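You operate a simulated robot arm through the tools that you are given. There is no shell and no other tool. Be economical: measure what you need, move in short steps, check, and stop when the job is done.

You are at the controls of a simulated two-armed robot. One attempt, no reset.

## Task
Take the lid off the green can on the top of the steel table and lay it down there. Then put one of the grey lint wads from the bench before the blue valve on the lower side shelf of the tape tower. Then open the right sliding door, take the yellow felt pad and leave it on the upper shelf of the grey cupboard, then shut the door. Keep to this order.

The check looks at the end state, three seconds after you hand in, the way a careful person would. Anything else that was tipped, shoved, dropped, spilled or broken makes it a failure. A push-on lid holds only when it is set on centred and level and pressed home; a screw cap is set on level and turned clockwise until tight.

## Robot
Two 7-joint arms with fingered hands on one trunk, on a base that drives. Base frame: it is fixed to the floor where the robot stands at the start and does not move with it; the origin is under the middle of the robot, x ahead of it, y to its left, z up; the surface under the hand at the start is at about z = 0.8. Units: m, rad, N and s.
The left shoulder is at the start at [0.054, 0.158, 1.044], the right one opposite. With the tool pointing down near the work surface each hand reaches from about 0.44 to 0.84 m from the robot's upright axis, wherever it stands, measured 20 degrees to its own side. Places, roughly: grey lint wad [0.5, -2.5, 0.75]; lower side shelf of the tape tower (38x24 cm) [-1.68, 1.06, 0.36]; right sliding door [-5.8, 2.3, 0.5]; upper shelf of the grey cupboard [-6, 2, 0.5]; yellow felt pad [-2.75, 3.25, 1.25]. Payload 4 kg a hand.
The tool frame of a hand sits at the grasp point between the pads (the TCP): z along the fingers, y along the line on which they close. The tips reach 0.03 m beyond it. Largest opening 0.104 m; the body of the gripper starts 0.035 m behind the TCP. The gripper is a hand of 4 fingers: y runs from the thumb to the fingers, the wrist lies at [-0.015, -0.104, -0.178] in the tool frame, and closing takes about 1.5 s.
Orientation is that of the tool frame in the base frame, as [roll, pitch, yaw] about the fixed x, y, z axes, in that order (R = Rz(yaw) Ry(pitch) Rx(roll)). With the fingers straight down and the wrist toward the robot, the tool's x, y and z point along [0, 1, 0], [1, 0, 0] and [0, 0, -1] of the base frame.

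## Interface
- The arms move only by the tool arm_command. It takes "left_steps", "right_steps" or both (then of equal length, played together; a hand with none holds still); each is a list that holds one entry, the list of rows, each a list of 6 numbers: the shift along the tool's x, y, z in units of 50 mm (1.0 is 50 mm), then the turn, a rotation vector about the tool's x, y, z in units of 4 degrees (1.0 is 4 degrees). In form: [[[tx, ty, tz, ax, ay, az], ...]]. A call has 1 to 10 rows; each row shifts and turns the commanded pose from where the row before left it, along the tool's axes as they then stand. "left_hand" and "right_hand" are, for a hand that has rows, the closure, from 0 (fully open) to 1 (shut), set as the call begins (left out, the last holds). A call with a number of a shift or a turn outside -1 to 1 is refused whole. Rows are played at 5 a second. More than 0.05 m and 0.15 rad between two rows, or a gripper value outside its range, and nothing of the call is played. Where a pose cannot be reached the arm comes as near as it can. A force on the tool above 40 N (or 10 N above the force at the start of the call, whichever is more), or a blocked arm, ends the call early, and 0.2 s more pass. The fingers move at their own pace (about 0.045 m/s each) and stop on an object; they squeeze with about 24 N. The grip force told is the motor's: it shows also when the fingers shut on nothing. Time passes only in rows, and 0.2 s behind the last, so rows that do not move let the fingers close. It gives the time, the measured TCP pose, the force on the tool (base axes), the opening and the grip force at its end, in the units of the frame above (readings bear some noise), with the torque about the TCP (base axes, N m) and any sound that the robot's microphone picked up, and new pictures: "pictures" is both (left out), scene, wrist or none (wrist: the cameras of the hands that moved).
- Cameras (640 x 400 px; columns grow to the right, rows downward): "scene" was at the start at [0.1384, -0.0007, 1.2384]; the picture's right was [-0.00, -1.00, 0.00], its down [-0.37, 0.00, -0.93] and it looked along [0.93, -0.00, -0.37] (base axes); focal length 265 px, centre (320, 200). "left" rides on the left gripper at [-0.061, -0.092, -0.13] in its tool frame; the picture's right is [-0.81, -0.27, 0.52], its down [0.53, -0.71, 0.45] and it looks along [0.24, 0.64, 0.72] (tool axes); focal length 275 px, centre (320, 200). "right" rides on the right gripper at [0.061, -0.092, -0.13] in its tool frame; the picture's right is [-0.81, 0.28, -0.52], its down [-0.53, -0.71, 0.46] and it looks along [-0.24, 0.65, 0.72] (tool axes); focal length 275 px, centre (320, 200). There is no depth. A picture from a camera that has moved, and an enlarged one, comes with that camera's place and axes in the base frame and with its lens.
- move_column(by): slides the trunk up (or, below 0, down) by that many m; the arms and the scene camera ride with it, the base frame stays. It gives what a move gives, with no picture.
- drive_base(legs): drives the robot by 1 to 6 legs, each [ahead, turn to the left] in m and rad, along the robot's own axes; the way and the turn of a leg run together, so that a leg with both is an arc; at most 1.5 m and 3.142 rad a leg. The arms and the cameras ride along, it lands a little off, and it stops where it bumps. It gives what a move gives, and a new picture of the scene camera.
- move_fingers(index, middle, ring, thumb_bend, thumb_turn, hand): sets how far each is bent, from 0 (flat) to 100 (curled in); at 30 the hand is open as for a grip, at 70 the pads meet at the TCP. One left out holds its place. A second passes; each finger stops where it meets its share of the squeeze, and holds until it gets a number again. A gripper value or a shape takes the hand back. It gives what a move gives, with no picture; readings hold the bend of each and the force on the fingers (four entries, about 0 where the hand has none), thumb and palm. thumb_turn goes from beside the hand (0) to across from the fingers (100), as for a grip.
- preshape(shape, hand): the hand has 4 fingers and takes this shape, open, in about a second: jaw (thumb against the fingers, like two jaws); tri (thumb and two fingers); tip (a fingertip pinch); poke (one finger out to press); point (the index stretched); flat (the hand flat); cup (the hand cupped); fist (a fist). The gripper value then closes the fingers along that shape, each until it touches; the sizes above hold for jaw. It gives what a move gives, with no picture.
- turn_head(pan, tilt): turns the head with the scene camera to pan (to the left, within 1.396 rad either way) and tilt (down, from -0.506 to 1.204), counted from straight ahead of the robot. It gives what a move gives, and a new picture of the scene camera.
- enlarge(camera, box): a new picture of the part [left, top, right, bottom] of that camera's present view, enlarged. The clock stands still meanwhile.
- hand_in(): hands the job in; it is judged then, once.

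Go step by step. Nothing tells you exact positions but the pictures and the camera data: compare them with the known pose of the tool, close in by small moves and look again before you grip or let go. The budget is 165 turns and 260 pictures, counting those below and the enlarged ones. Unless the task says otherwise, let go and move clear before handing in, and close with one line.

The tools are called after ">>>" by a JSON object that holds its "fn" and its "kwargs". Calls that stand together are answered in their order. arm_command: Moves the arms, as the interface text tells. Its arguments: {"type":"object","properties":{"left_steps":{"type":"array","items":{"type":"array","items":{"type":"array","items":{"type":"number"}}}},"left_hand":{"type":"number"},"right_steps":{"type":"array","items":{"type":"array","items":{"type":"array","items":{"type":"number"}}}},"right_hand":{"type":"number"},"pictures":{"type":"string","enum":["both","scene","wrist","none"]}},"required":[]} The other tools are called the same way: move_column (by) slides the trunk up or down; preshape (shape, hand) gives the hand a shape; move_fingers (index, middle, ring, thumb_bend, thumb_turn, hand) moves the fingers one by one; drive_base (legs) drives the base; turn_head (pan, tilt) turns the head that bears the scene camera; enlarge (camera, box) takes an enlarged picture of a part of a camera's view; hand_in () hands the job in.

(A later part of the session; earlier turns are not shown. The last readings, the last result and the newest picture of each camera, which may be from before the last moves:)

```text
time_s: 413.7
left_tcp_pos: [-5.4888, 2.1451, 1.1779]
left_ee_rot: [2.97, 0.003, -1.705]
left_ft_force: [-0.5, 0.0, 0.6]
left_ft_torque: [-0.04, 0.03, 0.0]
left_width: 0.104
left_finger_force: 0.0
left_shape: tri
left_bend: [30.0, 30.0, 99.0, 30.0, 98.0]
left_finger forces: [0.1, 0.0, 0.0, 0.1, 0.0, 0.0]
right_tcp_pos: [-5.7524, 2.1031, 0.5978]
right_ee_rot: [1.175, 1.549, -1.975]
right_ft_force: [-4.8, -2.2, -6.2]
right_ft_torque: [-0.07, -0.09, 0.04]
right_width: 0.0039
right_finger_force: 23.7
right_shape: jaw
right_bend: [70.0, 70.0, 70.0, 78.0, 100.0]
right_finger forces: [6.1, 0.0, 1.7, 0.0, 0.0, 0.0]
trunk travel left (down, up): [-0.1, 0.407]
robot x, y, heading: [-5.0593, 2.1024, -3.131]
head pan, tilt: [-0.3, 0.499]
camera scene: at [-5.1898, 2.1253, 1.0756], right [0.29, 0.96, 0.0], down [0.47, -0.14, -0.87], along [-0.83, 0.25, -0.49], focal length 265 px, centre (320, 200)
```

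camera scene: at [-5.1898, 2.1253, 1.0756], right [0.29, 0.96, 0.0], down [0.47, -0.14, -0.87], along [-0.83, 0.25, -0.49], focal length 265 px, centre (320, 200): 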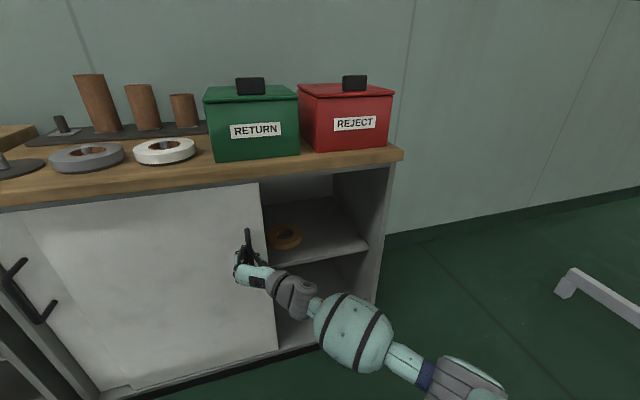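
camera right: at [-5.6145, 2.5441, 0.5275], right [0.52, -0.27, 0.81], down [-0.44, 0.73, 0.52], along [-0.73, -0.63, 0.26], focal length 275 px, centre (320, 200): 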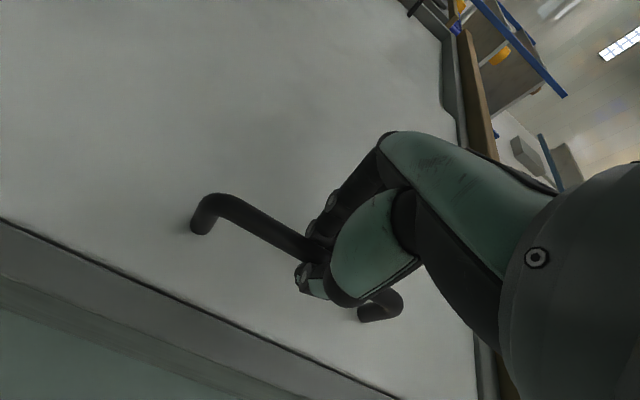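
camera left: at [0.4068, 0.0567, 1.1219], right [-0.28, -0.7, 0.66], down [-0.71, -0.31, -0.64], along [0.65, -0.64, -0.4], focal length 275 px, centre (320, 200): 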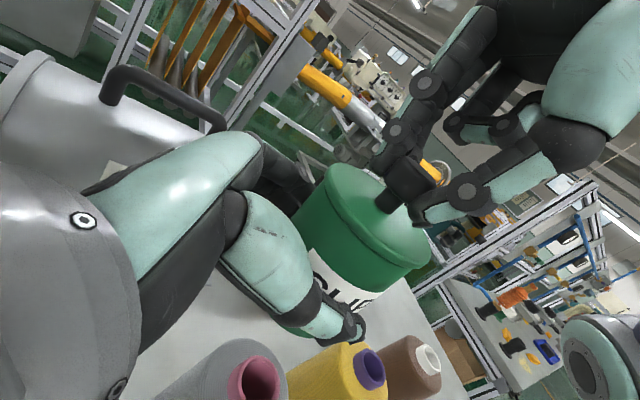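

The right door is open about 0.35 m, and the upper shelf, with an orange ring on it, is accessible. I'll let go, withdraw, raise the trunk and drive to the green rack for the pad.

>>> {"fn": "arm_command", "kwargs": {"right_steps": [[[0, 0, 0, 0, 0, 0], [0, 0, 0, 0, 0, 0], [0, 0, 0, 0, 0, 0], [0, 0, 0, 0, 0, 0], [0, 0, 0, 0, 0, 0], [0, 0, 0, 0, 0, 0], [0, 0, -0.7, 0, 0, 0], [0, 0, -0.9, 0, 0, 0], [0, 0, -0.9, 0, 0, 0], [0, 0, -0.9, 0, 0, 0]]], "right_hand": 0, "pictures": "scene"}}

>>> {"fn": "move_column", "kwargs": {"by": 0.4}}

>>> {"fn": "drive_base", "kwargs": {"legs": [[0, -1.571], [0.45, 0], [0, -1.571], [1.4, 0], [0.85, 0], [0, 1.571]]}}

>>> {"fn": "turn_head", "kwargs": {"pan": 0.0, "tilt": 0.35}}

```text
time_s: 415.9
left_tcp_pos: [-5.487, 2.1441, 1.1791]
left_ee_rot: [2.969, -0.001, -1.704]
left_ft_force: [0.1, 0.3, -0.1]
left_ft_torque: [0.01, 0.01, 0.0]
left_width: 0.104
left_finger_force: 0.1
left_shape: tri
left_bend: [30.0, 30.0, 99.0, 30.0, 98.0]
left_finger forces: [0.0, 0.0, 0.0, 0.0, 0.0, 0.0]
right_tcp_pos: [-5.5803, 2.1032, 0.5944]
right_ee_rot: [1.084, 1.548, -2.069]
right_ft_force: [-0.5, 0.3, 0.0]
right_ft_torque: [-0.01, 0.04, 0.0]
right_width: 0.1038
right_finger_force: 0.0
right_shape: jaw
right_bend: [30.0, 30.0, 30.0, 30.0, 98.0]
right_finger forces: [0.0, 0.0, 0.0, 0.1, 0.0, 0.0]
trunk travel left (down, up): [-0.1, 0.407]
robot x, y, heading: [-5.0537, 2.101, -3.128]
head pan, tilt: [-0.3, 0.499]
camera scene: at [-5.188, 2.1253, 1.0758], right [0.29, 0.96, 0.0], down [0.47, -0.14, -0.87], along [-0.83, 0.25, -0.49], focal length 265 px, centre (320, 200)
```

scene: 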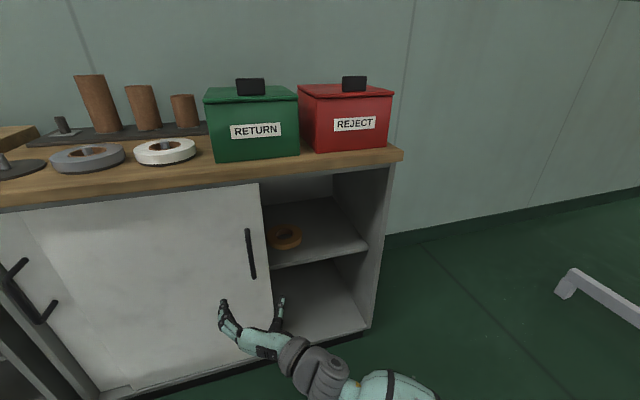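

```text
time_s: 419.8
left_tcp_pos: [-5.488, 2.1456, 1.5799]
left_ee_rot: [2.969, 0.004, -1.709]
left_ft_force: [0.2, 0.0, -0.7]
left_ft_torque: [-0.01, -0.01, 0.0]
left_width: 0.1041
left_finger_force: 0.1
left_shape: tri
left_bend: [30.0, 30.0, 99.0, 30.0, 98.0]
left_finger forces: [0.1, 0.1, 0.1, 0.1, 0.0, 0.0]
right_tcp_pos: [-5.5818, 2.1045, 0.9955]
right_ee_rot: [1.046, 1.549, -2.103]
right_ft_force: [0.6, 0.8, 0.0]
right_ft_torque: [-0.02, -0.01, -0.03]
right_width: 0.1037
right_finger_force: 0.0
right_shape: jaw
right_bend: [30.0, 30.0, 30.0, 30.0, 98.0]
right_finger forces: [0.0, 0.0, 0.0, 0.1, 0.0, 0.0]
trunk travel left (down, up): [-0.5, 0.007]
robot x, y, heading: [-5.0569, 2.0954, -3.133]
head pan, tilt: [-0.3, 0.499]
```

```text
time_s: 436.2
left_tcp_pos: [-3.678, 2.5415, 1.5983]
left_ee_rot: [2.918, -0.015, 1.465]
left_ft_force: [0.4, 0.2, -1.7]
left_ft_torque: [0.01, 0.03, 0.0]
left_width: 0.1041
left_finger_force: 0.0
left_shape: tri
left_bend: [30.0, 30.0, 99.0, 30.0, 98.0]
left_finger forces: [0.1, 0.1, 0.0, 0.0, 0.1, 0.0]
right_tcp_pos: [-3.5631, 2.5861, 1.0008]
right_ee_rot: [0.725, 1.541, 0.752]
right_ft_force: [0.8, -0.1, -0.4]
right_ft_torque: [-0.01, 0.01, 0.0]
right_width: 0.1038
right_finger_force: 0.0
right_shape: jaw
right_bend: [30.0, 30.0, 30.0, 30.0, 97.0]
right_finger forces: [0.1, 0.0, 0.1, 0.0, 0.0, 0.1]
trunk travel left (down, up): [-0.5, 0.007]
robot x, y, heading: [-4.0805, 2.5723, 0.053]
head pan, tilt: [-0.3, 0.499]
stopped in leg 4: the robot was blocked; the commanded pose is now the measured one
camera scene: at [-4.0121, 2.5466, 1.4812], right [-0.25, -0.97, -0.01], down [-0.43, 0.12, -0.89], along [0.87, -0.21, -0.45], focal length 265 px, centre (320, 200)
```

scene: 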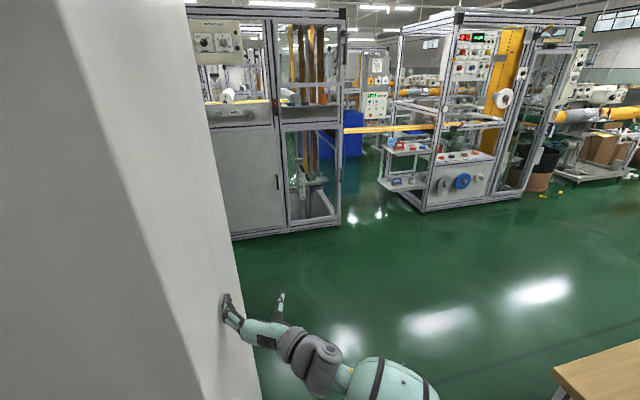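

```text
time_s: 437.0
left_tcp_pos: [-3.6774, 2.5408, 1.5982]
left_ee_rot: [2.921, -0.015, 1.467]
left_ft_force: [-0.9, -0.7, 0.4]
left_ft_torque: [0.02, 0.01, -0.02]
left_width: 0.1041
left_finger_force: 0.0
left_shape: tri
left_bend: [30.0, 30.0, 99.0, 30.0, 98.0]
left_finger forces: [0.0, 0.0, 0.0, 0.0, 0.1, 0.1]
right_tcp_pos: [-3.5631, 2.5863, 1.0016]
right_ee_rot: [0.786, 1.541, 0.813]
right_ft_force: [0.2, 0.1, 0.2]
right_ft_torque: [0.05, -0.03, 0.01]
right_width: 0.1038
right_finger_force: 0.2
right_shape: jaw
right_bend: [30.0, 30.0, 30.0, 30.0, 97.0]
right_finger forces: [0.0, 0.0, 0.0, 0.0, 0.1, 0.1]
trunk travel left (down, up): [-0.5, 0.007]
robot x, y, heading: [-4.0806, 2.5755, 0.052]
head pan, tilt: [0.0, 0.351]
camera scene: at [-4.0082, 2.5733, 1.4949], right [0.05, -1.0, 0.0], down [-0.31, -0.01, -0.95], along [0.95, 0.05, -0.31], focal length 265 px, centre (320, 200)
```

scene: 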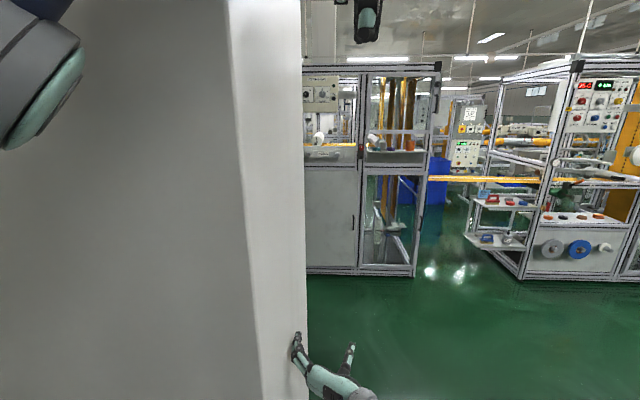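

A pillar (x -3.75 to -3.08, y from 2.68) and the wood table leave a 0.7 m gap centred at y ≈ 2.33. I'll stretch the left arm to tuck its elbow, back up and weave through the gap on gentle arcs.

>>> {"fn": "drive_base", "kwargs": {"legs": [[-0.8, 0], [0, -0.05]]}}

>>> {"fn": "arm_command", "kwargs": {"left_steps": [[[0.1, 0.6, 0.5, 1, 0, 0], [0.1, 0.6, 0.5, 1, 0, 0], [0.1, 0.6, 0.5, 1, 0, 0], [0.1, 0.6, 0.6, 0, 0, 0], [0.1, 0.6, 0.6, 0, 0, 0], [0.1, 0.6, 0.6, 0, 0, 0], [0, 0.6, 0.6, 0, 0, 0], [0, 0.4, 0.6, 0, 0, 0], [0, 0, 0.3, 0, 0, 0]]], "pictures": "none"}}

>>> {"fn": "drive_base", "kwargs": {"legs": [[0.3, -0.45], [0.22, 0], [0.3, 0.45], [0.3, 0]]}}

```text
time_s: 442.0
left_tcp_pos: [-4.4432, 2.4851, 1.5828]
left_ee_rot: [2.96, -0.005, 1.434]
left_ft_force: [-0.3, 0.5, 0.4]
left_ft_torque: [0.0, 0.05, 0.01]
left_width: 0.1039
left_finger_force: 0.0
left_shape: tri
left_bend: [30.0, 30.0, 99.0, 30.0, 98.0]
left_finger forces: [0.0, 0.0, 0.0, 0.0, 0.0, 0.1]
right_tcp_pos: [-4.3468, 2.5238, 0.9879]
right_ee_rot: [1.595, 1.553, 1.584]
right_ft_force: [-0.2, 0.4, 0.2]
right_ft_torque: [0.02, 0.02, -0.03]
right_width: 0.1042
right_finger_force: 0.1
right_shape: jaw
right_bend: [30.0, 30.0, 30.0, 30.0, 97.0]
right_finger forces: [0.0, 0.0, 0.0, 0.0, 0.1, 0.1]
trunk travel left (down, up): [-0.5, 0.007]
robot x, y, heading: [-4.8851, 2.5287, 0.014]
head pan, tilt: [0.0, 0.351]
camera scene: at [-4.7424, 2.5303, 1.4895], right [0.01, -1.0, 0.0], down [-0.36, -0.01, -0.93], along [0.93, 0.01, -0.36], focal length 265 px, centre (320, 200)
```

scene: 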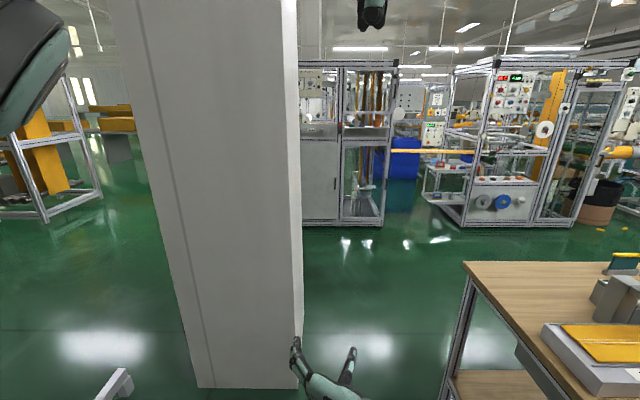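

```text
time_s: 444.0
left_tcp_pos: [-4.2227, 2.4826, 1.3593]
left_ee_rot: [-3.129, -0.01, 1.433]
left_ft_force: [-0.2, 0.5, -0.1]
left_ft_torque: [-0.01, -0.02, 0.01]
left_width: 0.1039
left_finger_force: 0.1
left_shape: tri
left_bend: [30.0, 30.0, 99.0, 30.0, 98.0]
left_finger forces: [0.1, 0.0, 0.0, 0.0, 0.1, 0.0]
right_tcp_pos: [-4.3589, 2.5239, 0.996]
right_ee_rot: [1.04, 1.548, 1.026]
right_ft_force: [-0.1, 0.9, -0.4]
right_ft_torque: [0.03, 0.02, -0.02]
right_width: 0.1041
right_finger_force: 0.0
right_shape: jaw
right_bend: [30.0, 30.0, 30.0, 30.0, 98.0]
right_finger forces: [0.1, 0.0, 0.0, 0.0, 0.0, 0.0]
trunk travel left (down, up): [-0.5, 0.007]
robot x, y, heading: [-4.8858, 2.5245, 0.01]
head pan, tilt: [0.0, 0.351]
```

```text
time_s: 447.4
left_tcp_pos: [-3.8683, 2.065, 1.3784]
left_ee_rot: [3.124, -0.014, 0.982]
left_ft_force: [0.5, 0.2, 0.5]
left_ft_torque: [0.02, -0.01, 0.0]
left_width: 0.1037
left_finger_force: 0.0
left_shape: tri
left_bend: [30.0, 30.0, 99.0, 30.0, 98.0]
left_finger forces: [0.0, 0.0, 0.1, 0.0, 0.0, 0.0]
right_tcp_pos: [-3.9651, 2.1567, 1.0096]
right_ee_rot: [0.486, 1.528, 0.025]
right_ft_force: [-0.1, 0.4, -0.2]
right_ft_torque: [0.02, -0.01, 0.02]
right_width: 0.1041
right_finger_force: 0.1
right_shape: jaw
right_bend: [30.0, 30.0, 30.0, 30.0, 98.0]
right_finger forces: [0.1, 0.0, 0.0, 0.0, 0.0, 0.0]
trunk travel left (down, up): [-0.5, 0.007]
robot x, y, heading: [-4.414, 2.3772, -0.454]
head pan, tilt: [0.0, 0.351]
stopped in leg 2: the robot was blocked; the commanded pose is now the measured one
camera scene: at [-4.2875, 2.314, 1.4898], right [-0.44, -0.9, 0.0], down [-0.32, 0.16, -0.93], along [0.84, -0.41, -0.35], focal length 265 px, centre (320, 200)
```

scene: 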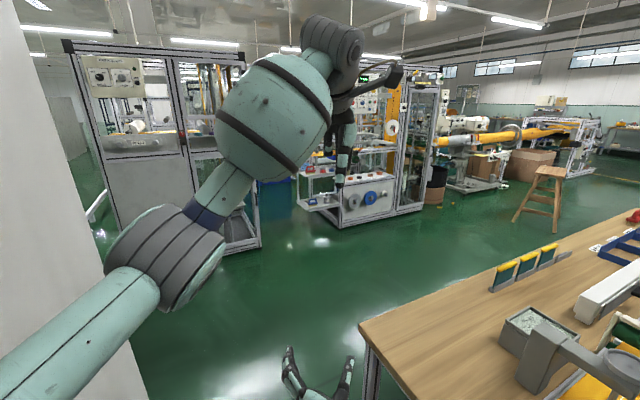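

Something on the right touched the table. I'll raise the right hand so its elbow clears the table, straighten up and continue.

>>> {"fn": "arm_command", "kwargs": {"right_steps": [[[-0.7, 0, 0, 0, 0, 0], [-0.8, 0, 0, 0, 0, 0], [-0.8, 0, 0, 0, 0, 0], [-0.8, 0, 0, 0, 0, 0], [-0.8, 0, 0, 0, 0, 0], [0, 0, 0, 0, 0, 0]]], "pictures": "none"}}

>>> {"fn": "drive_base", "kwargs": {"legs": [[-0.12, 0], [0, 0.36], [0.5, 0], [0.6, 0]]}}

```text
time_s: 448.8
left_tcp_pos: [-3.8659, 2.0648, 1.3762]
left_ee_rot: [3.128, -0.013, 0.985]
left_ft_force: [0.9, -0.1, 0.4]
left_ft_torque: [0.0, -0.02, 0.01]
left_width: 0.1038
left_finger_force: 0.0
left_shape: tri
left_bend: [30.0, 30.0, 99.0, 30.0, 98.0]
left_finger forces: [0.0, 0.0, 0.1, 0.0, 0.0, 0.0]
right_tcp_pos: [-3.9731, 2.1566, 1.2052]
right_ee_rot: [0.515, 1.53, 0.055]
right_ft_force: [-0.2, 0.5, 0.9]
right_ft_torque: [0.02, -0.03, 0.03]
right_width: 0.1039
right_finger_force: 0.0
right_shape: jaw
right_bend: [30.0, 30.0, 30.0, 30.0, 98.0]
right_finger forces: [0.0, 0.1, 0.0, 0.0, 0.1, 0.0]
trunk travel left (down, up): [-0.5, 0.007]
robot x, y, heading: [-4.4168, 2.3821, -0.451]
head pan, tilt: [0.0, 0.351]
```

```text
time_s: 457.2
left_tcp_pos: [-2.7977, 2.2578, 1.3764]
left_ee_rot: [3.127, -0.016, 1.37]
left_ft_force: [0.7, 0.3, 0.5]
left_ft_torque: [0.01, -0.02, 0.02]
left_width: 0.1038
left_finger_force: 0.0
left_shape: tri
left_bend: [30.0, 30.0, 99.0, 30.0, 98.0]
left_finger forces: [0.0, 0.0, 0.1, 0.0, 0.0, 0.0]
right_tcp_pos: [-2.9315, 2.3029, 1.204]
right_ee_rot: [0.551, 1.53, 0.477]
right_ft_force: [0.5, 0.0, -0.1]
right_ft_torque: [-0.01, 0.01, -0.01]
right_width: 0.1041
right_finger_force: 0.2
right_shape: jaw
right_bend: [30.0, 30.0, 30.0, 30.0, 98.0]
right_finger forces: [0.0, 0.1, 0.0, 0.0, 0.0, 0.0]
trunk travel left (down, up): [-0.5, 0.007]
robot x, y, heading: [-3.4236, 2.3382, -0.067]
head pan, tilt: [0.0, 0.351]
camera scene: at [-3.2805, 2.3304, 1.4896], right [-0.07, -1.0, 0.0], down [-0.36, 0.03, -0.93], along [0.93, -0.07, -0.36], focal length 265 px, centre (320, 200)
```

scene: 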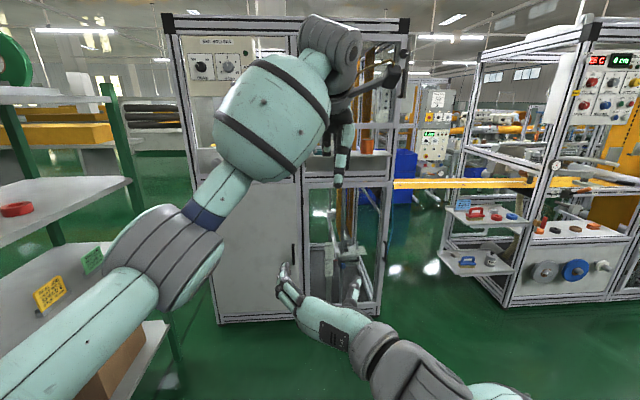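

Through. The green rack is ahead on the left; I'll look at it.

>>> {"fn": "turn_head", "kwargs": {"pan": 0.95, "tilt": 0.2}}

```text
time_s: 458.4
left_tcp_pos: [-2.8122, 2.2596, 1.3839]
left_ee_rot: [3.116, -0.017, 1.375]
left_ft_force: [0.2, 0.9, 0.1]
left_ft_torque: [0.0, 0.0, -0.03]
left_width: 0.1038
left_finger_force: 0.2
left_shape: tri
left_bend: [30.0, 30.0, 99.0, 30.0, 98.0]
left_finger forces: [0.0, 0.0, 0.0, 0.0, 0.0, 0.0]
right_tcp_pos: [-2.945, 2.3036, 1.2101]
right_ee_rot: [0.398, 1.517, 0.322]
right_ft_force: [0.6, 0.2, 0.4]
right_ft_torque: [0.01, 0.02, 0.03]
right_width: 0.104
right_finger_force: 0.0
right_shape: jaw
right_bend: [30.0, 30.0, 30.0, 30.0, 97.0]
right_finger forces: [0.0, 0.0, 0.0, 0.0, 0.0, 0.1]
trunk travel left (down, up): [-0.5, 0.007]
robot x, y, heading: [-3.4248, 2.3427, -0.071]
head pan, tilt: [0.949, 0.201]
camera scene: at [-3.3131, 2.4085, 1.504], right [0.77, -0.64, -0.01], down [-0.14, -0.15, -0.98], along [0.62, 0.75, -0.21], focal length 265 px, centre (320, 200)
```

scene: 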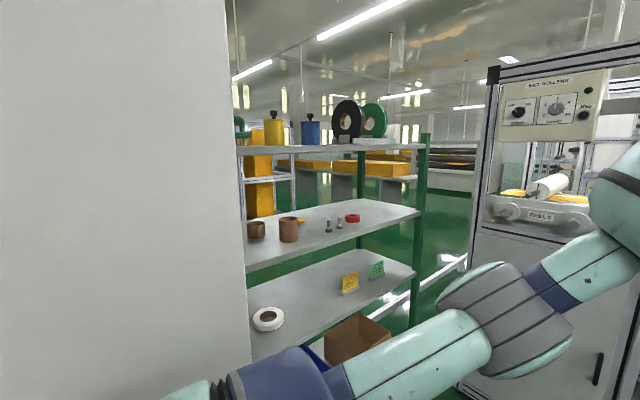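

The middle shelf (z ≈ 1.2) carries brown spools with a yellow item behind them, probably the pad. I'll tuck the left hand back, drive east and turn to face the rack.

>>> {"fn": "arm_command", "kwargs": {"left_steps": [[[0, -0.8, -0.3, 0, 0, 0], [0, -0.8, -0.3, 0, 0, 0], [0, -0.8, -0.3, 0, 0, 0], [0, -0.8, 0, 0, 0, 0], [0, -0.8, 0, 0, 0, 0], [0, -0.8, 0, 0, 0, 0]]], "pictures": "none"}}

>>> {"fn": "drive_base", "kwargs": {"legs": [[0.8, 0], [0, 1.64]]}}

>>> {"fn": "turn_head", "kwargs": {"pan": 0.1, "tilt": 0.35}}

```text
time_s: 459.8
left_tcp_pos: [-3.0541, 2.3048, 1.4252]
left_ee_rot: [3.113, -0.016, 1.372]
left_ft_force: [-0.7, 0.5, -0.1]
left_ft_torque: [0.02, 0.01, 0.04]
left_width: 0.1038
left_finger_force: 0.1
left_shape: tri
left_bend: [30.0, 30.0, 99.0, 30.0, 98.0]
left_finger forces: [0.0, 0.1, 0.0, 0.0, 0.0, 0.0]
right_tcp_pos: [-2.9471, 2.3026, 1.2103]
right_ee_rot: [0.471, 1.517, 0.395]
right_ft_force: [0.5, 0.3, -0.1]
right_ft_torque: [0.01, 0.02, 0.0]
right_width: 0.1044
right_finger_force: 0.2
right_shape: jaw
right_bend: [30.0, 30.0, 30.0, 30.0, 97.0]
right_finger forces: [0.0, 0.0, 0.1, 0.1, 0.0, 0.0]
trunk travel left (down, up): [-0.5, 0.007]
robot x, y, heading: [-3.421, 2.3407, -0.071]
head pan, tilt: [0.949, 0.201]
```

```text
time_s: 469.0
left_tcp_pos: [-2.634, 2.6671, 1.4237]
left_ee_rot: [3.114, -0.017, 3.056]
left_ft_force: [0.1, -0.8, 0.3]
left_ft_torque: [0.01, -0.01, -0.01]
left_width: 0.1043
left_finger_force: 0.0
left_shape: tri
left_bend: [30.0, 30.0, 99.0, 30.0, 98.0]
left_finger forces: [0.0, 0.1, 0.0, 0.1, 0.1, 0.0]
right_tcp_pos: [-2.6434, 2.7728, 1.2097]
right_ee_rot: [0.472, 1.517, 2.082]
right_ft_force: [-0.3, 0.2, -0.2]
right_ft_torque: [-0.02, 0.0, -0.03]
right_width: 0.104
right_finger_force: 0.1
right_shape: jaw
right_bend: [30.0, 30.0, 30.0, 30.0, 97.0]
right_finger forces: [0.1, 0.0, 0.1, 0.0, 0.1, 0.0]
trunk travel left (down, up): [-0.5, 0.007]
robot x, y, heading: [-2.6137, 2.2926, 1.616]
head pan, tilt: [0.949, 0.201]
camera scene: at [-2.6952, 2.3964, 1.5041], right [0.55, 0.84, -0.01], down [0.17, -0.12, -0.98], along [-0.82, 0.53, -0.21], focal length 265 px, centre (320, 200)
```

scene: 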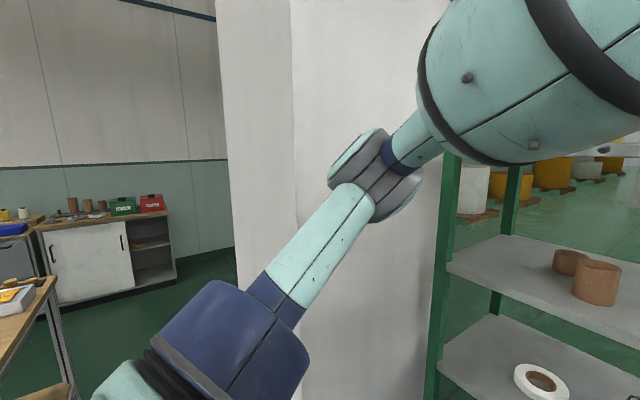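

```text
time_s: 470.2
left_tcp_pos: [-2.6316, 2.6516, 1.4292]
left_ee_rot: [3.101, -0.02, 3.056]
left_ft_force: [0.4, 0.2, 0.0]
left_ft_torque: [-0.01, -0.01, 0.01]
left_width: 0.1035
left_finger_force: 0.0
left_shape: tri
left_bend: [30.0, 30.0, 99.0, 30.0, 98.0]
left_finger forces: [0.0, 0.1, 0.0, 0.0, 0.0, 0.1]
right_tcp_pos: [-2.641, 2.7602, 1.2164]
right_ee_rot: [0.401, 1.507, 2.011]
right_ft_force: [-1.5, -0.4, -0.2]
right_ft_torque: [0.0, 0.02, 0.01]
right_width: 0.1038
right_finger_force: 0.0
right_shape: jaw
right_bend: [30.0, 30.0, 30.0, 30.0, 97.0]
right_finger forces: [0.1, 0.0, 0.1, 0.1, 0.0, 0.0]
trunk travel left (down, up): [-0.5, 0.007]
robot x, y, heading: [-2.6111, 2.296, 1.618]
head pan, tilt: [0.099, 0.351]
camera scene: at [-2.6298, 2.4378, 1.4895], right [0.99, 0.14, 0.0], down [0.05, -0.35, -0.93], along [-0.13, 0.92, -0.36], focal length 265 px, centre (320, 200)
```

scene: 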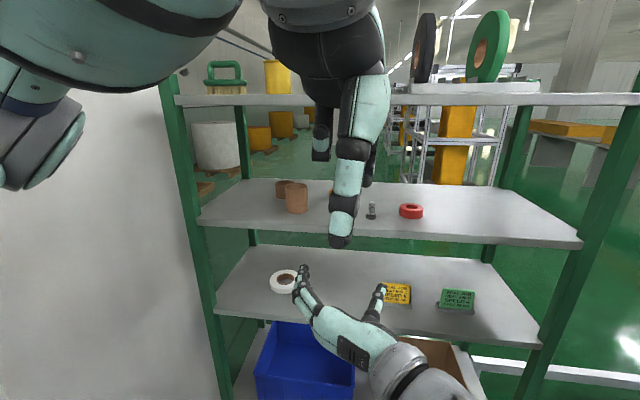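

The left hand hides the middle shelf. I'll move it left and up, and look again.

>>> {"fn": "arm_command", "kwargs": {"left_steps": [[[0.6, -0.2, -0.6, 0, 0, 0], [0.7, 0, -0.6, 0, 0, 0], [0.7, 0, -0.6, 0, 0, 0], [0.6, 0, -0.6, 0, 0, 0], [0, 0, 0, 0, 0, 0]]], "pictures": "scene"}}

>>> {"fn": "enlarge", "kwargs": {"camera": "scene", "box": [200, 100, 500, 290]}}

```text
time_s: 471.4
left_tcp_pos: [-2.7611, 2.6455, 1.5509]
left_ee_rot: [3.103, -0.019, 3.058]
left_ft_force: [0.1, 0.5, -0.6]
left_ft_torque: [-0.03, -0.01, 0.0]
left_width: 0.1038
left_finger_force: 0.1
left_shape: tri
left_bend: [30.0, 30.0, 99.0, 30.0, 98.0]
left_finger forces: [0.0, 0.0, 0.0, 0.0, 0.0, 0.0]
right_tcp_pos: [-2.6429, 2.7587, 1.2159]
right_ee_rot: [0.39, 1.506, 2.001]
right_ft_force: [-0.4, -0.4, -0.1]
right_ft_torque: [0.02, -0.02, 0.02]
right_width: 0.1037
right_finger_force: 0.1
right_shape: jaw
right_bend: [30.0, 30.0, 30.0, 30.0, 97.0]
right_finger forces: [0.0, 0.0, 0.0, 0.1, 0.0, 0.1]
trunk travel left (down, up): [-0.5, 0.007]
robot x, y, heading: [-2.6165, 2.295, 1.615]
head pan, tilt: [0.099, 0.351]
camera scene: at [-2.63, 2.4371, 1.4896], right [0.99, 0.14, 0.0], down [0.05, -0.35, -0.93], along [-0.13, 0.92, -0.36], focal length 265 px, centre (320, 200)
```

scene: 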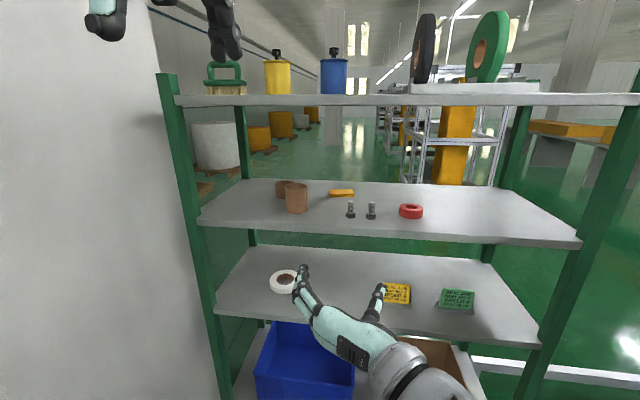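

```text
2.11 times, centred on (350, 195) of scene
camera zoom: at [-2.63, 2.4371, 1.4896], right [0.99, 0.14, 0.0], down [0.05, -0.35, -0.93], along [-0.13, 0.92, -0.36], focal length 558 px, centre (257, 210)
```

zoom: 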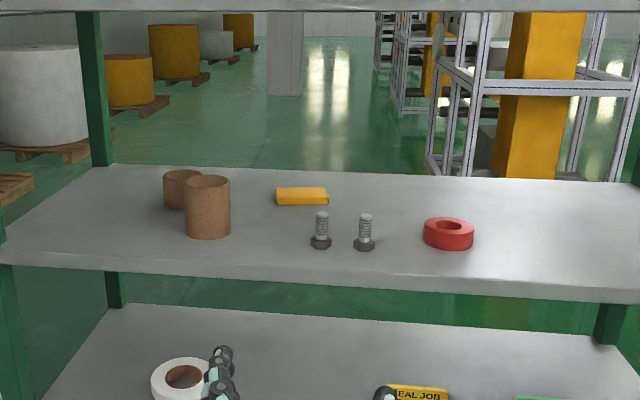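

The pad is at about (-2.676, 3.317) on the middle shelf (z ≈ 1.165), behind two upright bolts and beside brown tubes, with the shelf above at 1.47. I'll raise and retract the right hand, then move the base closer.

>>> {"fn": "arm_command", "kwargs": {"right_steps": [[[-0.5, 0, -0.6, 0, 0, 0], [-0.6, 0, -0.7, 0, 0, 0], [-0.6, 0, -0.7, 0, 0, 0], [0, 0, 0, 0, 0, 0]]], "pictures": "none"}}

>>> {"fn": "drive_base", "kwargs": {"legs": [[0, -0.34], [0.36, 0], [0, 0.3]]}}

>>> {"fn": "turn_head", "kwargs": {"pan": 0.2, "tilt": 0.3}}

```text
time_s: 472.4
left_tcp_pos: [-2.7596, 2.6447, 1.5511]
left_ee_rot: [3.102, -0.019, 3.057]
left_ft_force: [-0.5, -0.3, -0.2]
left_ft_torque: [0.0, -0.03, -0.02]
left_width: 0.1038
left_finger_force: 0.0
left_shape: tri
left_bend: [30.0, 30.0, 99.0, 30.0, 98.0]
left_finger forces: [0.1, 0.0, 0.0, 0.1, 0.0, 0.0]
right_tcp_pos: [-2.6825, 2.7097, 1.2878]
right_ee_rot: [0.379, 1.506, 1.99]
right_ft_force: [0.4, 0.0, 0.0]
right_ft_torque: [0.0, -0.02, 0.03]
right_width: 0.104
right_finger_force: 0.0
right_shape: jaw
right_bend: [30.0, 30.0, 30.0, 30.0, 97.0]
right_finger forces: [0.0, 0.0, 0.0, 0.1, 0.0, 0.1]
right hand out of reach, approached as far as the arm can: row 1, 2, 3
trunk travel left (down, up): [-0.5, 0.007]
robot x, y, heading: [-2.6163, 2.2989, 1.613]
head pan, tilt: [0.099, 0.351]
```

```text
time_s: 477.1
left_tcp_pos: [-2.639, 3.0004, 1.5512]
left_ee_rot: [3.103, -0.019, 3.014]
left_ft_force: [0.3, 0.1, 0.0]
left_ft_torque: [0.03, -0.01, -0.01]
left_width: 0.1038
left_finger_force: 0.0
left_shape: tri
left_bend: [30.0, 30.0, 99.0, 30.0, 98.0]
left_finger forces: [0.0, 0.1, 0.1, 0.0, 0.0, 0.0]
right_tcp_pos: [-2.5589, 3.0602, 1.2879]
right_ee_rot: [0.356, 1.507, 1.922]
right_ft_force: [-0.7, 0.2, -0.1]
right_ft_torque: [0.01, 0.01, -0.02]
right_width: 0.104
right_finger_force: 0.1
right_shape: jaw
right_bend: [30.0, 30.0, 30.0, 30.0, 97.0]
right_finger forces: [0.0, 0.0, 0.0, 0.0, 0.0, 0.1]
trunk travel left (down, up): [-0.5, 0.007]
robot x, y, heading: [-2.4999, 2.6453, 1.571]
head pan, tilt: [0.099, 0.351]
camera scene: at [-2.5136, 2.7855, 1.4896], right [1.0, 0.1, 0.0], down [0.03, -0.35, -0.93], along [-0.09, 0.93, -0.36], focal length 265 px, centre (320, 200)
```

scene: 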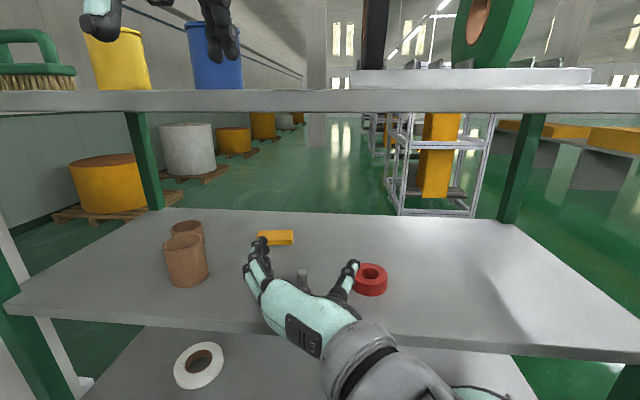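

```text
time_s: 477.8
left_tcp_pos: [-2.6382, 2.9844, 1.5538]
left_ee_rot: [3.093, -0.024, 3.014]
left_ft_force: [-0.3, 0.2, 0.9]
left_ft_torque: [-0.02, 0.0, 0.0]
left_width: 0.1042
left_finger_force: 0.1
left_shape: tri
left_bend: [30.0, 30.0, 99.0, 30.0, 98.0]
left_finger forces: [0.0, 0.1, 0.0, 0.0, 0.1, 0.0]
right_tcp_pos: [-2.5583, 3.0549, 1.2863]
right_ee_rot: [0.183, 1.512, 1.734]
right_ft_force: [-0.1, -0.6, 0.5]
right_ft_torque: [-0.01, 0.01, -0.02]
right_width: 0.1041
right_finger_force: 0.2
right_shape: jaw
right_bend: [30.0, 30.0, 30.0, 30.0, 97.0]
right_finger forces: [0.0, 0.0, 0.0, 0.0, 0.0, 0.0]
trunk travel left (down, up): [-0.5, 0.007]
robot x, y, heading: [-2.5074, 2.644, 1.573]
head pan, tilt: [0.201, 0.3]
camera scene: at [-2.5228, 2.7864, 1.4941], right [0.98, 0.2, 0.0], down [0.06, -0.3, -0.95], along [-0.19, 0.93, -0.31], focal length 265 px, centre (320, 200)
```

scene: 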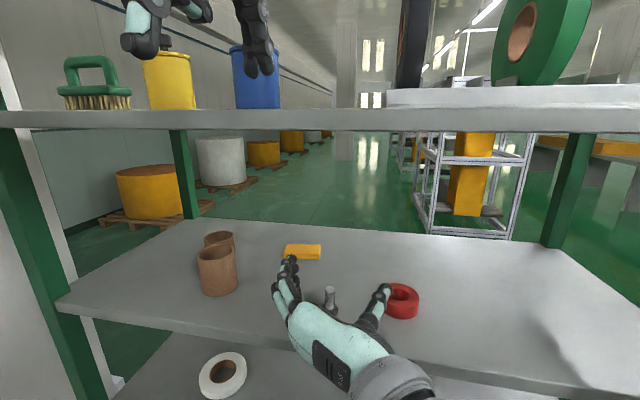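

The pad centre refines to (-2.679, 3.336, 1.175). I'll shift left, tilt the hand about 28° down, then go in above the bolts.

>>> {"fn": "arm_command", "kwargs": {"right_steps": [[[0, 0.35, 0, 0, 1, 0], [0, 0.35, 0, 0, 1, 0], [0, 0.35, 0, 0, 1, 0], [0, 0.35, 0, 0, 1, 0], [0, 0.35, 0, 0, 1, 0], [0, 0.35, 0, 0, 1, 0], [0, 0.32, 0, 0, 1, 0], [0, 0, 0, 0, 0, 0]]], "pictures": "none"}}

>>> {"fn": "arm_command", "kwargs": {"right_steps": [[[-0.38, 0, 0.71, 0, 0, 0], [-0.38, 0, 0.71, 0, 0, 0], [-0.38, 0, 0.71, 0, 0, 0], [-0.38, 0, 0.71, 0, 0, 0], [0, 0, 0, 0, 0, 0]]]}}

```text
time_s: 479.6
left_tcp_pos: [-2.6393, 2.9808, 1.5536]
left_ee_rot: [3.09, -0.022, 3.014]
left_ft_force: [-1.0, 0.1, 0.1]
left_ft_torque: [-0.01, -0.02, -0.01]
left_width: 0.1039
left_finger_force: 0.0
left_shape: tri
left_bend: [30.0, 30.0, 99.0, 30.0, 98.0]
left_finger forces: [0.1, 0.0, 0.1, 0.0, 0.0, 0.1]
right_tcp_pos: [-2.6797, 3.0463, 1.2946]
right_ee_rot: [3.078, 1.151, -1.633]
right_ft_force: [-0.8, 0.9, 0.7]
right_ft_torque: [0.02, 0.0, 0.0]
right_width: 0.1039
right_finger_force: 0.1
right_shape: jaw
right_bend: [30.0, 30.0, 30.0, 30.0, 97.0]
right_finger forces: [0.1, 0.1, 0.0, 0.0, 0.1, 0.0]
trunk travel left (down, up): [-0.5, 0.007]
robot x, y, heading: [-2.5049, 2.6442, 1.57]
head pan, tilt: [0.201, 0.3]
```

```text
time_s: 480.8
left_tcp_pos: [-2.6383, 2.9811, 1.5544]
left_ee_rot: [3.089, -0.02, 3.012]
left_ft_force: [0.2, -0.1, 0.8]
left_ft_torque: [0.0, -0.05, 0.0]
left_width: 0.1038
left_finger_force: 0.0
left_shape: tri
left_bend: [30.0, 30.0, 99.0, 30.0, 98.0]
left_finger forces: [0.0, 0.0, 0.0, 0.0, 0.0, 0.0]
right_tcp_pos: [-2.6775, 3.2048, 1.3076]
right_ee_rot: [3.08, 1.153, -1.632]
right_ft_force: [-0.6, -1.4, 0.2]
right_ft_torque: [-0.01, 0.01, 0.04]
right_width: 0.1039
right_finger_force: 0.0
right_shape: jaw
right_bend: [30.0, 30.0, 30.0, 30.0, 97.0]
right_finger forces: [0.1, 0.0, 0.0, 0.0, 0.0, 0.0]
trunk travel left (down, up): [-0.5, 0.007]
robot x, y, heading: [-2.5008, 2.642, 1.572]
head pan, tilt: [0.201, 0.3]
camera scene: at [-2.5233, 2.7849, 1.4943], right [0.98, 0.2, 0.0], down [0.06, -0.3, -0.95], along [-0.19, 0.93, -0.31], focal length 265 px, centre (320, 200)
camera right: at [-2.5868, 3.0593, 1.3015], right [-0.25, -0.14, 0.96], down [0.72, 0.63, 0.29], along [-0.64, 0.76, -0.05], focal length 275 px, centre (320, 200)
```

scene: 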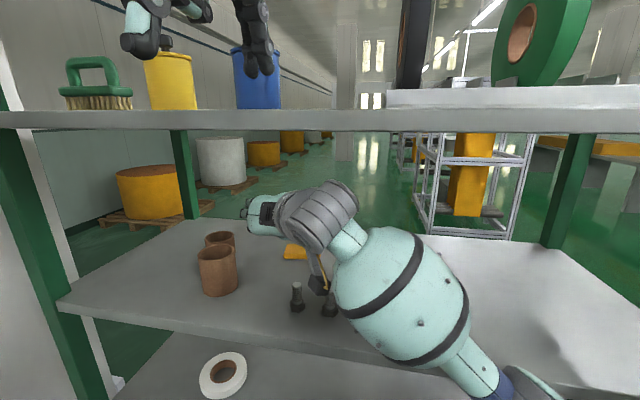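
right: 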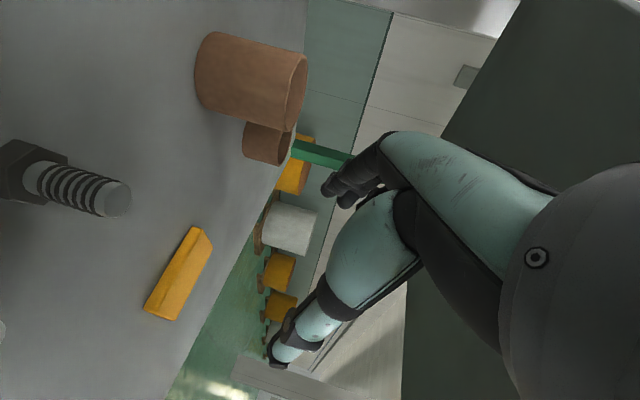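

Going in over the bolts works. I'll continue to the pad, lower a little, then tilt steeper while lowering.

>>> {"fn": "arm_command", "kwargs": {"right_steps": [[[-0.36, 0, 0.8, 0, 0, 0], [-0.36, 0, 0.8, 0, 0, 0], [-0.36, 0, 0.8, 0, 0, 0], [0.36, 0, 0.16, 0, 0, 0], [0.36, 0, 0.16, 0, 0, 0], [0.34, 0, 0.15, 0, 0, 0], [0, 0, 0, 0, 0, 0]]], "pictures": "none"}}

>>> {"fn": "arm_command", "kwargs": {"right_steps": [[[0.07, 0, 0.04, 0, 1, 0], [0.07, 0, 0.04, 0, 1, 0], [0.07, 0, 0.05, 0, 1, 0], [0.065, 0, 0.05, 0, 1, 0], [0.06, 0, 0.055, 0, 1, 0], [0.057, 0, 0.06, 0, 1, 0], [0.05, 0, 0.06, 0, 1, 0], [0.05, 0, 0.066, 0, 1, 0], [0.04, 0, 0.07, 0, 1, 0], [0, 0, 0, 0, 1, 0]]]}}

```text
time_s: 482.4
left_tcp_pos: [-2.6374, 2.981, 1.5544]
left_ee_rot: [3.09, -0.02, 3.013]
left_ft_force: [0.3, -0.2, 0.3]
left_ft_torque: [0.02, 0.0, 0.04]
left_width: 0.1041
left_finger_force: 0.1
left_shape: tri
left_bend: [30.0, 30.0, 99.0, 30.0, 98.0]
left_finger forces: [0.0, 0.1, 0.0, 0.1, 0.1, 0.0]
right_tcp_pos: [-2.6797, 3.3382, 1.2505]
right_ee_rot: [3.079, 1.154, -1.635]
right_ft_force: [0.3, 0.7, 0.6]
right_ft_torque: [-0.02, 0.02, 0.01]
right_width: 0.104
right_finger_force: 0.0
right_shape: jaw
right_bend: [30.0, 30.0, 30.0, 30.0, 97.0]
right_finger forces: [0.1, 0.1, 0.0, 0.0, 0.0, 0.0]
trunk travel left (down, up): [-0.5, 0.007]
robot x, y, heading: [-2.5014, 2.6456, 1.571]
head pan, tilt: [0.201, 0.3]
```

```text
time_s: 484.6
left_tcp_pos: [-2.6399, 2.9813, 1.5551]
left_ee_rot: [3.089, -0.021, 3.013]
left_ft_force: [0.1, 0.9, -0.4]
left_ft_torque: [0.05, 0.01, 0.01]
left_width: 0.1038
left_finger_force: 0.0
left_shape: tri
left_bend: [30.0, 30.0, 99.0, 30.0, 98.0]
left_finger forces: [0.0, 0.0, 0.1, 0.0, 0.0, 0.1]
right_tcp_pos: [-2.6846, 3.3435, 1.2109]
right_ee_rot: [3.118, 0.455, -1.584]
right_ft_force: [-0.3, 0.3, 0.2]
right_ft_torque: [0.0, 0.0, 0.0]
right_width: 0.1039
right_finger_force: 0.0
right_shape: jaw
right_bend: [30.0, 30.0, 30.0, 30.0, 97.0]
right_finger forces: [0.0, 0.1, 0.0, 0.0, 0.0, 0.0]
right hand out of reach, approached as far as the arm can: row 10
trunk travel left (down, up): [-0.5, 0.007]
robot x, y, heading: [-2.4997, 2.6452, 1.567]
head pan, tilt: [0.201, 0.3]
camera scene: at [-2.5237, 2.7847, 1.4943], right [0.98, 0.2, 0.0], down [0.06, -0.3, -0.95], along [-0.19, 0.93, -0.31], focal length 265 px, centre (320, 200)
camera right: at [-2.5903, 3.2297, 1.3], right [-0.26, 0.5, 0.83], down [0.71, 0.68, -0.19], along [-0.65, 0.54, -0.53], focal length 275 px, centre (320, 200)
```

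scene: 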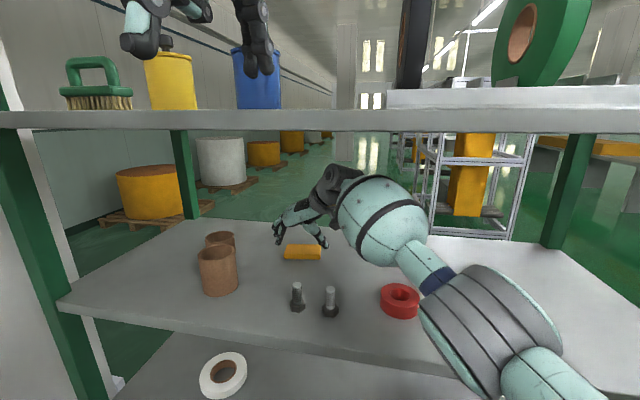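
right: 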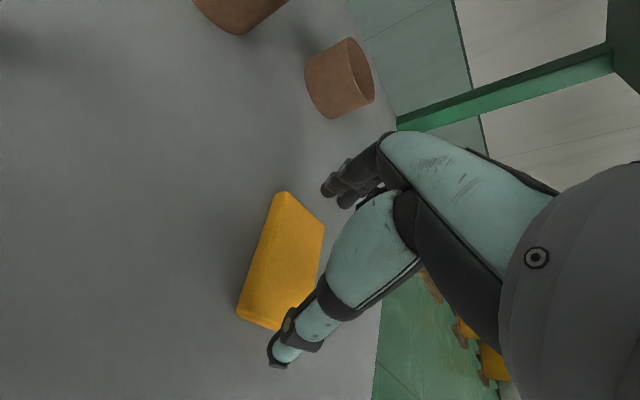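

The pad lies neatly between thumb and fingers, with the tips near shelf level. I'll centre 6 mm and close.

>>> {"fn": "arm_command", "kwargs": {"right_steps": [[[0, -0.14, 0, 0, 0, 0], [0, 0, 0, 0, 0, 0]]], "pictures": "none"}}

>>> {"fn": "arm_command", "kwargs": {"right_steps": [[[0, 0, 0, 0, 0, 0], [0, 0, 0, 0, 0, 0], [0, 0, 0, 0, 0, 0], [0, 0, 0, 0, 0, 0], [0, 0, 0, 0, 0, 0], [0, 0, 0, 0, 0, 0], [0, 0, 0, 0, 0, 0]]], "right_hand": 1, "pictures": "wrist"}}

```text
time_s: 485.2
left_tcp_pos: [-2.6391, 2.9815, 1.5538]
left_ee_rot: [3.09, -0.021, 3.013]
left_ft_force: [0.3, 1.1, -0.3]
left_ft_torque: [-0.04, -0.01, -0.03]
left_width: 0.1037
left_finger_force: 0.0
left_shape: tri
left_bend: [30.0, 30.0, 99.0, 30.0, 98.0]
left_finger forces: [0.0, 0.0, 0.1, 0.0, 0.0, 0.1]
right_tcp_pos: [-2.6748, 3.3412, 1.2108]
right_ee_rot: [3.115, 0.456, -1.586]
right_ft_force: [0.6, -0.2, 0.4]
right_ft_torque: [-0.02, -0.02, 0.05]
right_width: 0.1041
right_finger_force: 0.1
right_shape: jaw
right_bend: [30.0, 30.0, 30.0, 30.0, 97.0]
right_finger forces: [0.0, 0.1, 0.0, 0.0, 0.0, 0.0]
trunk travel left (down, up): [-0.5, 0.007]
robot x, y, heading: [-2.5002, 2.6426, 1.569]
head pan, tilt: [0.201, 0.3]
```

```text
time_s: 486.8
left_tcp_pos: [-2.6389, 2.9825, 1.5533]
left_ee_rot: [3.089, -0.02, 3.014]
left_ft_force: [0.2, -0.4, -0.2]
left_ft_torque: [0.01, 0.02, 0.01]
left_width: 0.1037
left_finger_force: 0.0
left_shape: tri
left_bend: [30.0, 30.0, 99.0, 30.0, 98.0]
left_finger forces: [0.0, 0.1, 0.1, 0.0, 0.0, 0.0]
right_tcp_pos: [-2.6743, 3.3416, 1.2106]
right_ee_rot: [3.116, 0.456, -1.586]
right_ft_force: [-0.9, -0.7, -0.3]
right_ft_torque: [0.02, -0.02, -0.02]
right_width: 0.0
right_finger_force: 22.5
right_shape: jaw
right_bend: [70.0, 70.0, 70.0, 47.0, 100.0]
right_finger forces: [0.1, 0.0, 0.0, 0.0, 0.1, 0.1]
trunk travel left (down, up): [-0.5, 0.007]
robot x, y, heading: [-2.5033, 2.643, 1.57]
head pan, tilt: [0.201, 0.3]
camera right: at [-2.5814, 3.2275, 1.2998], right [-0.25, 0.5, 0.83], down [0.71, 0.68, -0.19], along [-0.65, 0.54, -0.53], focal length 275 px, centre (320, 200)
```

right: 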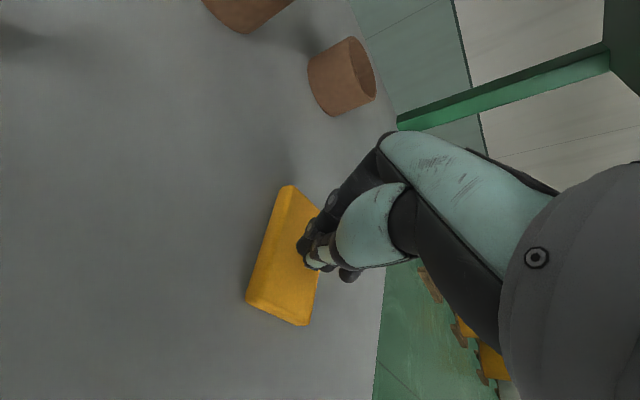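

The fingers closed above the pad. I'll open, go about 18 mm lower and slightly back, and try again.

>>> {"fn": "arm_command", "kwargs": {"right_steps": [[[0, 0, 0, 0, 0, 0], [0, 0, 0, 0, 0, 0], [0, 0, 0, 0, 0, 0], [0, 0, 0, 0, 0, 0], [0, 0, 0, 0, 0, 0], [0, -0.2, 0, 0, 0, 0], [0.14, 0, 0.07, 0, 0, 0], [0.14, 0, 0.07, 0, 0, 0], [0.13, 0, 0.06, 0, 0, 0], [0, 0, 0, 0, 0, 0]]], "right_hand": 0, "pictures": "none"}}

>>> {"fn": "arm_command", "kwargs": {"right_steps": [[[0, 0, 0, 0, 0, 0], [0, 0, 0, 0, 0, 0], [0, 0, 0, 0, 0, 0], [0, 0, 0, 0, 0, 0], [0, 0, 0, 0, 0, 0], [0, 0, 0, 0, 0, 0], [0, 0, 0, 0, 0, 0]]], "right_hand": 1, "pictures": "wrist"}}

```text
time_s: 488.4
left_tcp_pos: [-2.6358, 2.9617, 1.5582]
left_ee_rot: [3.073, -0.019, 3.009]
left_ft_force: [-0.3, 0.7, 0.7]
left_ft_torque: [0.01, 0.03, 0.02]
left_width: 0.104
left_finger_force: 0.2
left_shape: tri
left_bend: [30.0, 30.0, 99.0, 30.0, 98.0]
left_finger forces: [0.0, 0.0, 0.0, 0.0, 0.0, 0.1]
right_tcp_pos: [-2.6635, 3.3232, 1.2176]
right_ee_rot: [3.118, 0.466, -1.587]
right_ft_force: [0.2, -0.4, -0.1]
right_ft_torque: [0.01, 0.03, -0.02]
right_width: 0.1042
right_finger_force: 0.0
right_shape: jaw
right_bend: [30.0, 30.0, 30.0, 30.0, 97.0]
right_finger forces: [0.0, 0.0, 0.0, 0.1, 0.0, 0.1]
trunk travel left (down, up): [-0.5, 0.007]
robot x, y, heading: [-2.5023, 2.6472, 1.571]
head pan, tilt: [0.201, 0.3]
stopped in row 7 (right hand): the arm was blocked; the commanded pose is now the measured one
```

```text
time_s: 489.9
left_tcp_pos: [-2.6386, 2.9629, 1.558]
left_ee_rot: [3.073, -0.02, 3.01]
left_ft_force: [0.2, -0.4, -0.2]
left_ft_torque: [-0.01, 0.0, -0.01]
left_width: 0.104
left_finger_force: 0.1
left_shape: tri
left_bend: [30.0, 30.0, 99.0, 30.0, 98.0]
left_finger forces: [0.0, 0.0, 0.1, 0.0, 0.0, 0.0]
right_tcp_pos: [-2.6643, 3.3246, 1.2164]
right_ee_rot: [3.119, 0.469, -1.588]
right_ft_force: [0.3, -0.6, -0.6]
right_ft_torque: [-0.02, -0.05, 0.0]
right_width: 0.0
right_finger_force: 21.9
right_shape: jaw
right_bend: [70.0, 70.0, 70.0, 47.0, 100.0]
right_finger forces: [0.0, 0.0, 0.0, 0.1, 0.1, 0.0]
trunk travel left (down, up): [-0.5, 0.007]
robot x, y, heading: [-2.5029, 2.6426, 1.57]
head pan, tilt: [0.201, 0.3]
camera right: at [-2.5716, 3.2097, 1.3041], right [-0.26, 0.49, 0.83], down [0.71, 0.68, -0.18], along [-0.65, 0.55, -0.52], focal length 275 px, centre (320, 200)
```

right: 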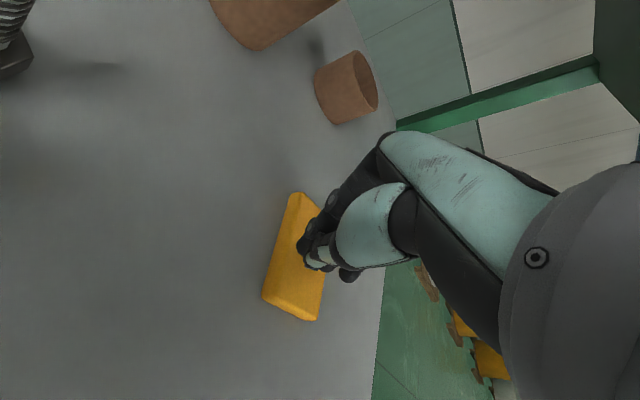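

The arm was blocked although the hand felt nothing, so I'll check the forearm in the scene view.

>>> {"fn": "turn_head", "kwargs": {"pan": -0.1, "tilt": 0.55}}

```text
time_s: 490.8
left_tcp_pos: [-2.6363, 2.9621, 1.5578]
left_ee_rot: [3.073, -0.017, 3.01]
left_ft_force: [-0.1, 0.4, -0.2]
left_ft_torque: [-0.02, 0.0, -0.01]
left_width: 0.104
left_finger_force: 0.0
left_shape: tri
left_bend: [30.0, 30.0, 99.0, 30.0, 98.0]
left_finger forces: [0.1, 0.0, 0.0, 0.0, 0.0, 0.1]
right_tcp_pos: [-2.665, 3.3253, 1.2156]
right_ee_rot: [3.118, 0.468, -1.587]
right_ft_force: [0.6, -0.6, 0.1]
right_ft_torque: [-0.01, 0.02, 0.02]
right_width: 0.0001
right_finger_force: 24.0
right_shape: jaw
right_bend: [70.0, 70.0, 70.0, 47.0, 100.0]
right_finger forces: [0.1, 0.0, 0.0, 0.0, 0.0, 0.0]
trunk travel left (down, up): [-0.5, 0.007]
robot x, y, heading: [-2.5056, 2.6437, 1.575]
head pan, tilt: [-0.099, 0.55]
camera scene: at [-2.4958, 2.7827, 1.4714], right [1.0, -0.1, 0.0], down [-0.05, -0.53, -0.85], along [0.08, 0.84, -0.53], focal length 265 px, centre (320, 200)
```

scene: 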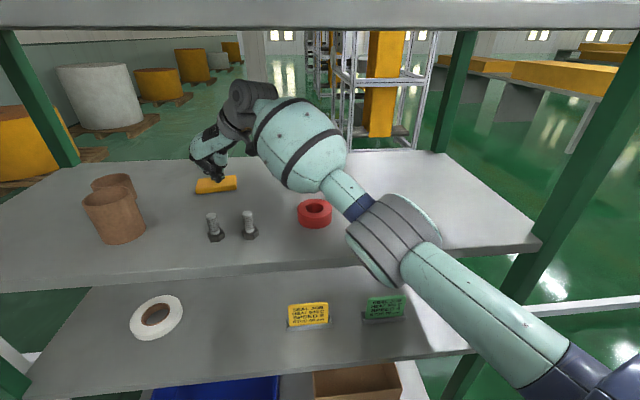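

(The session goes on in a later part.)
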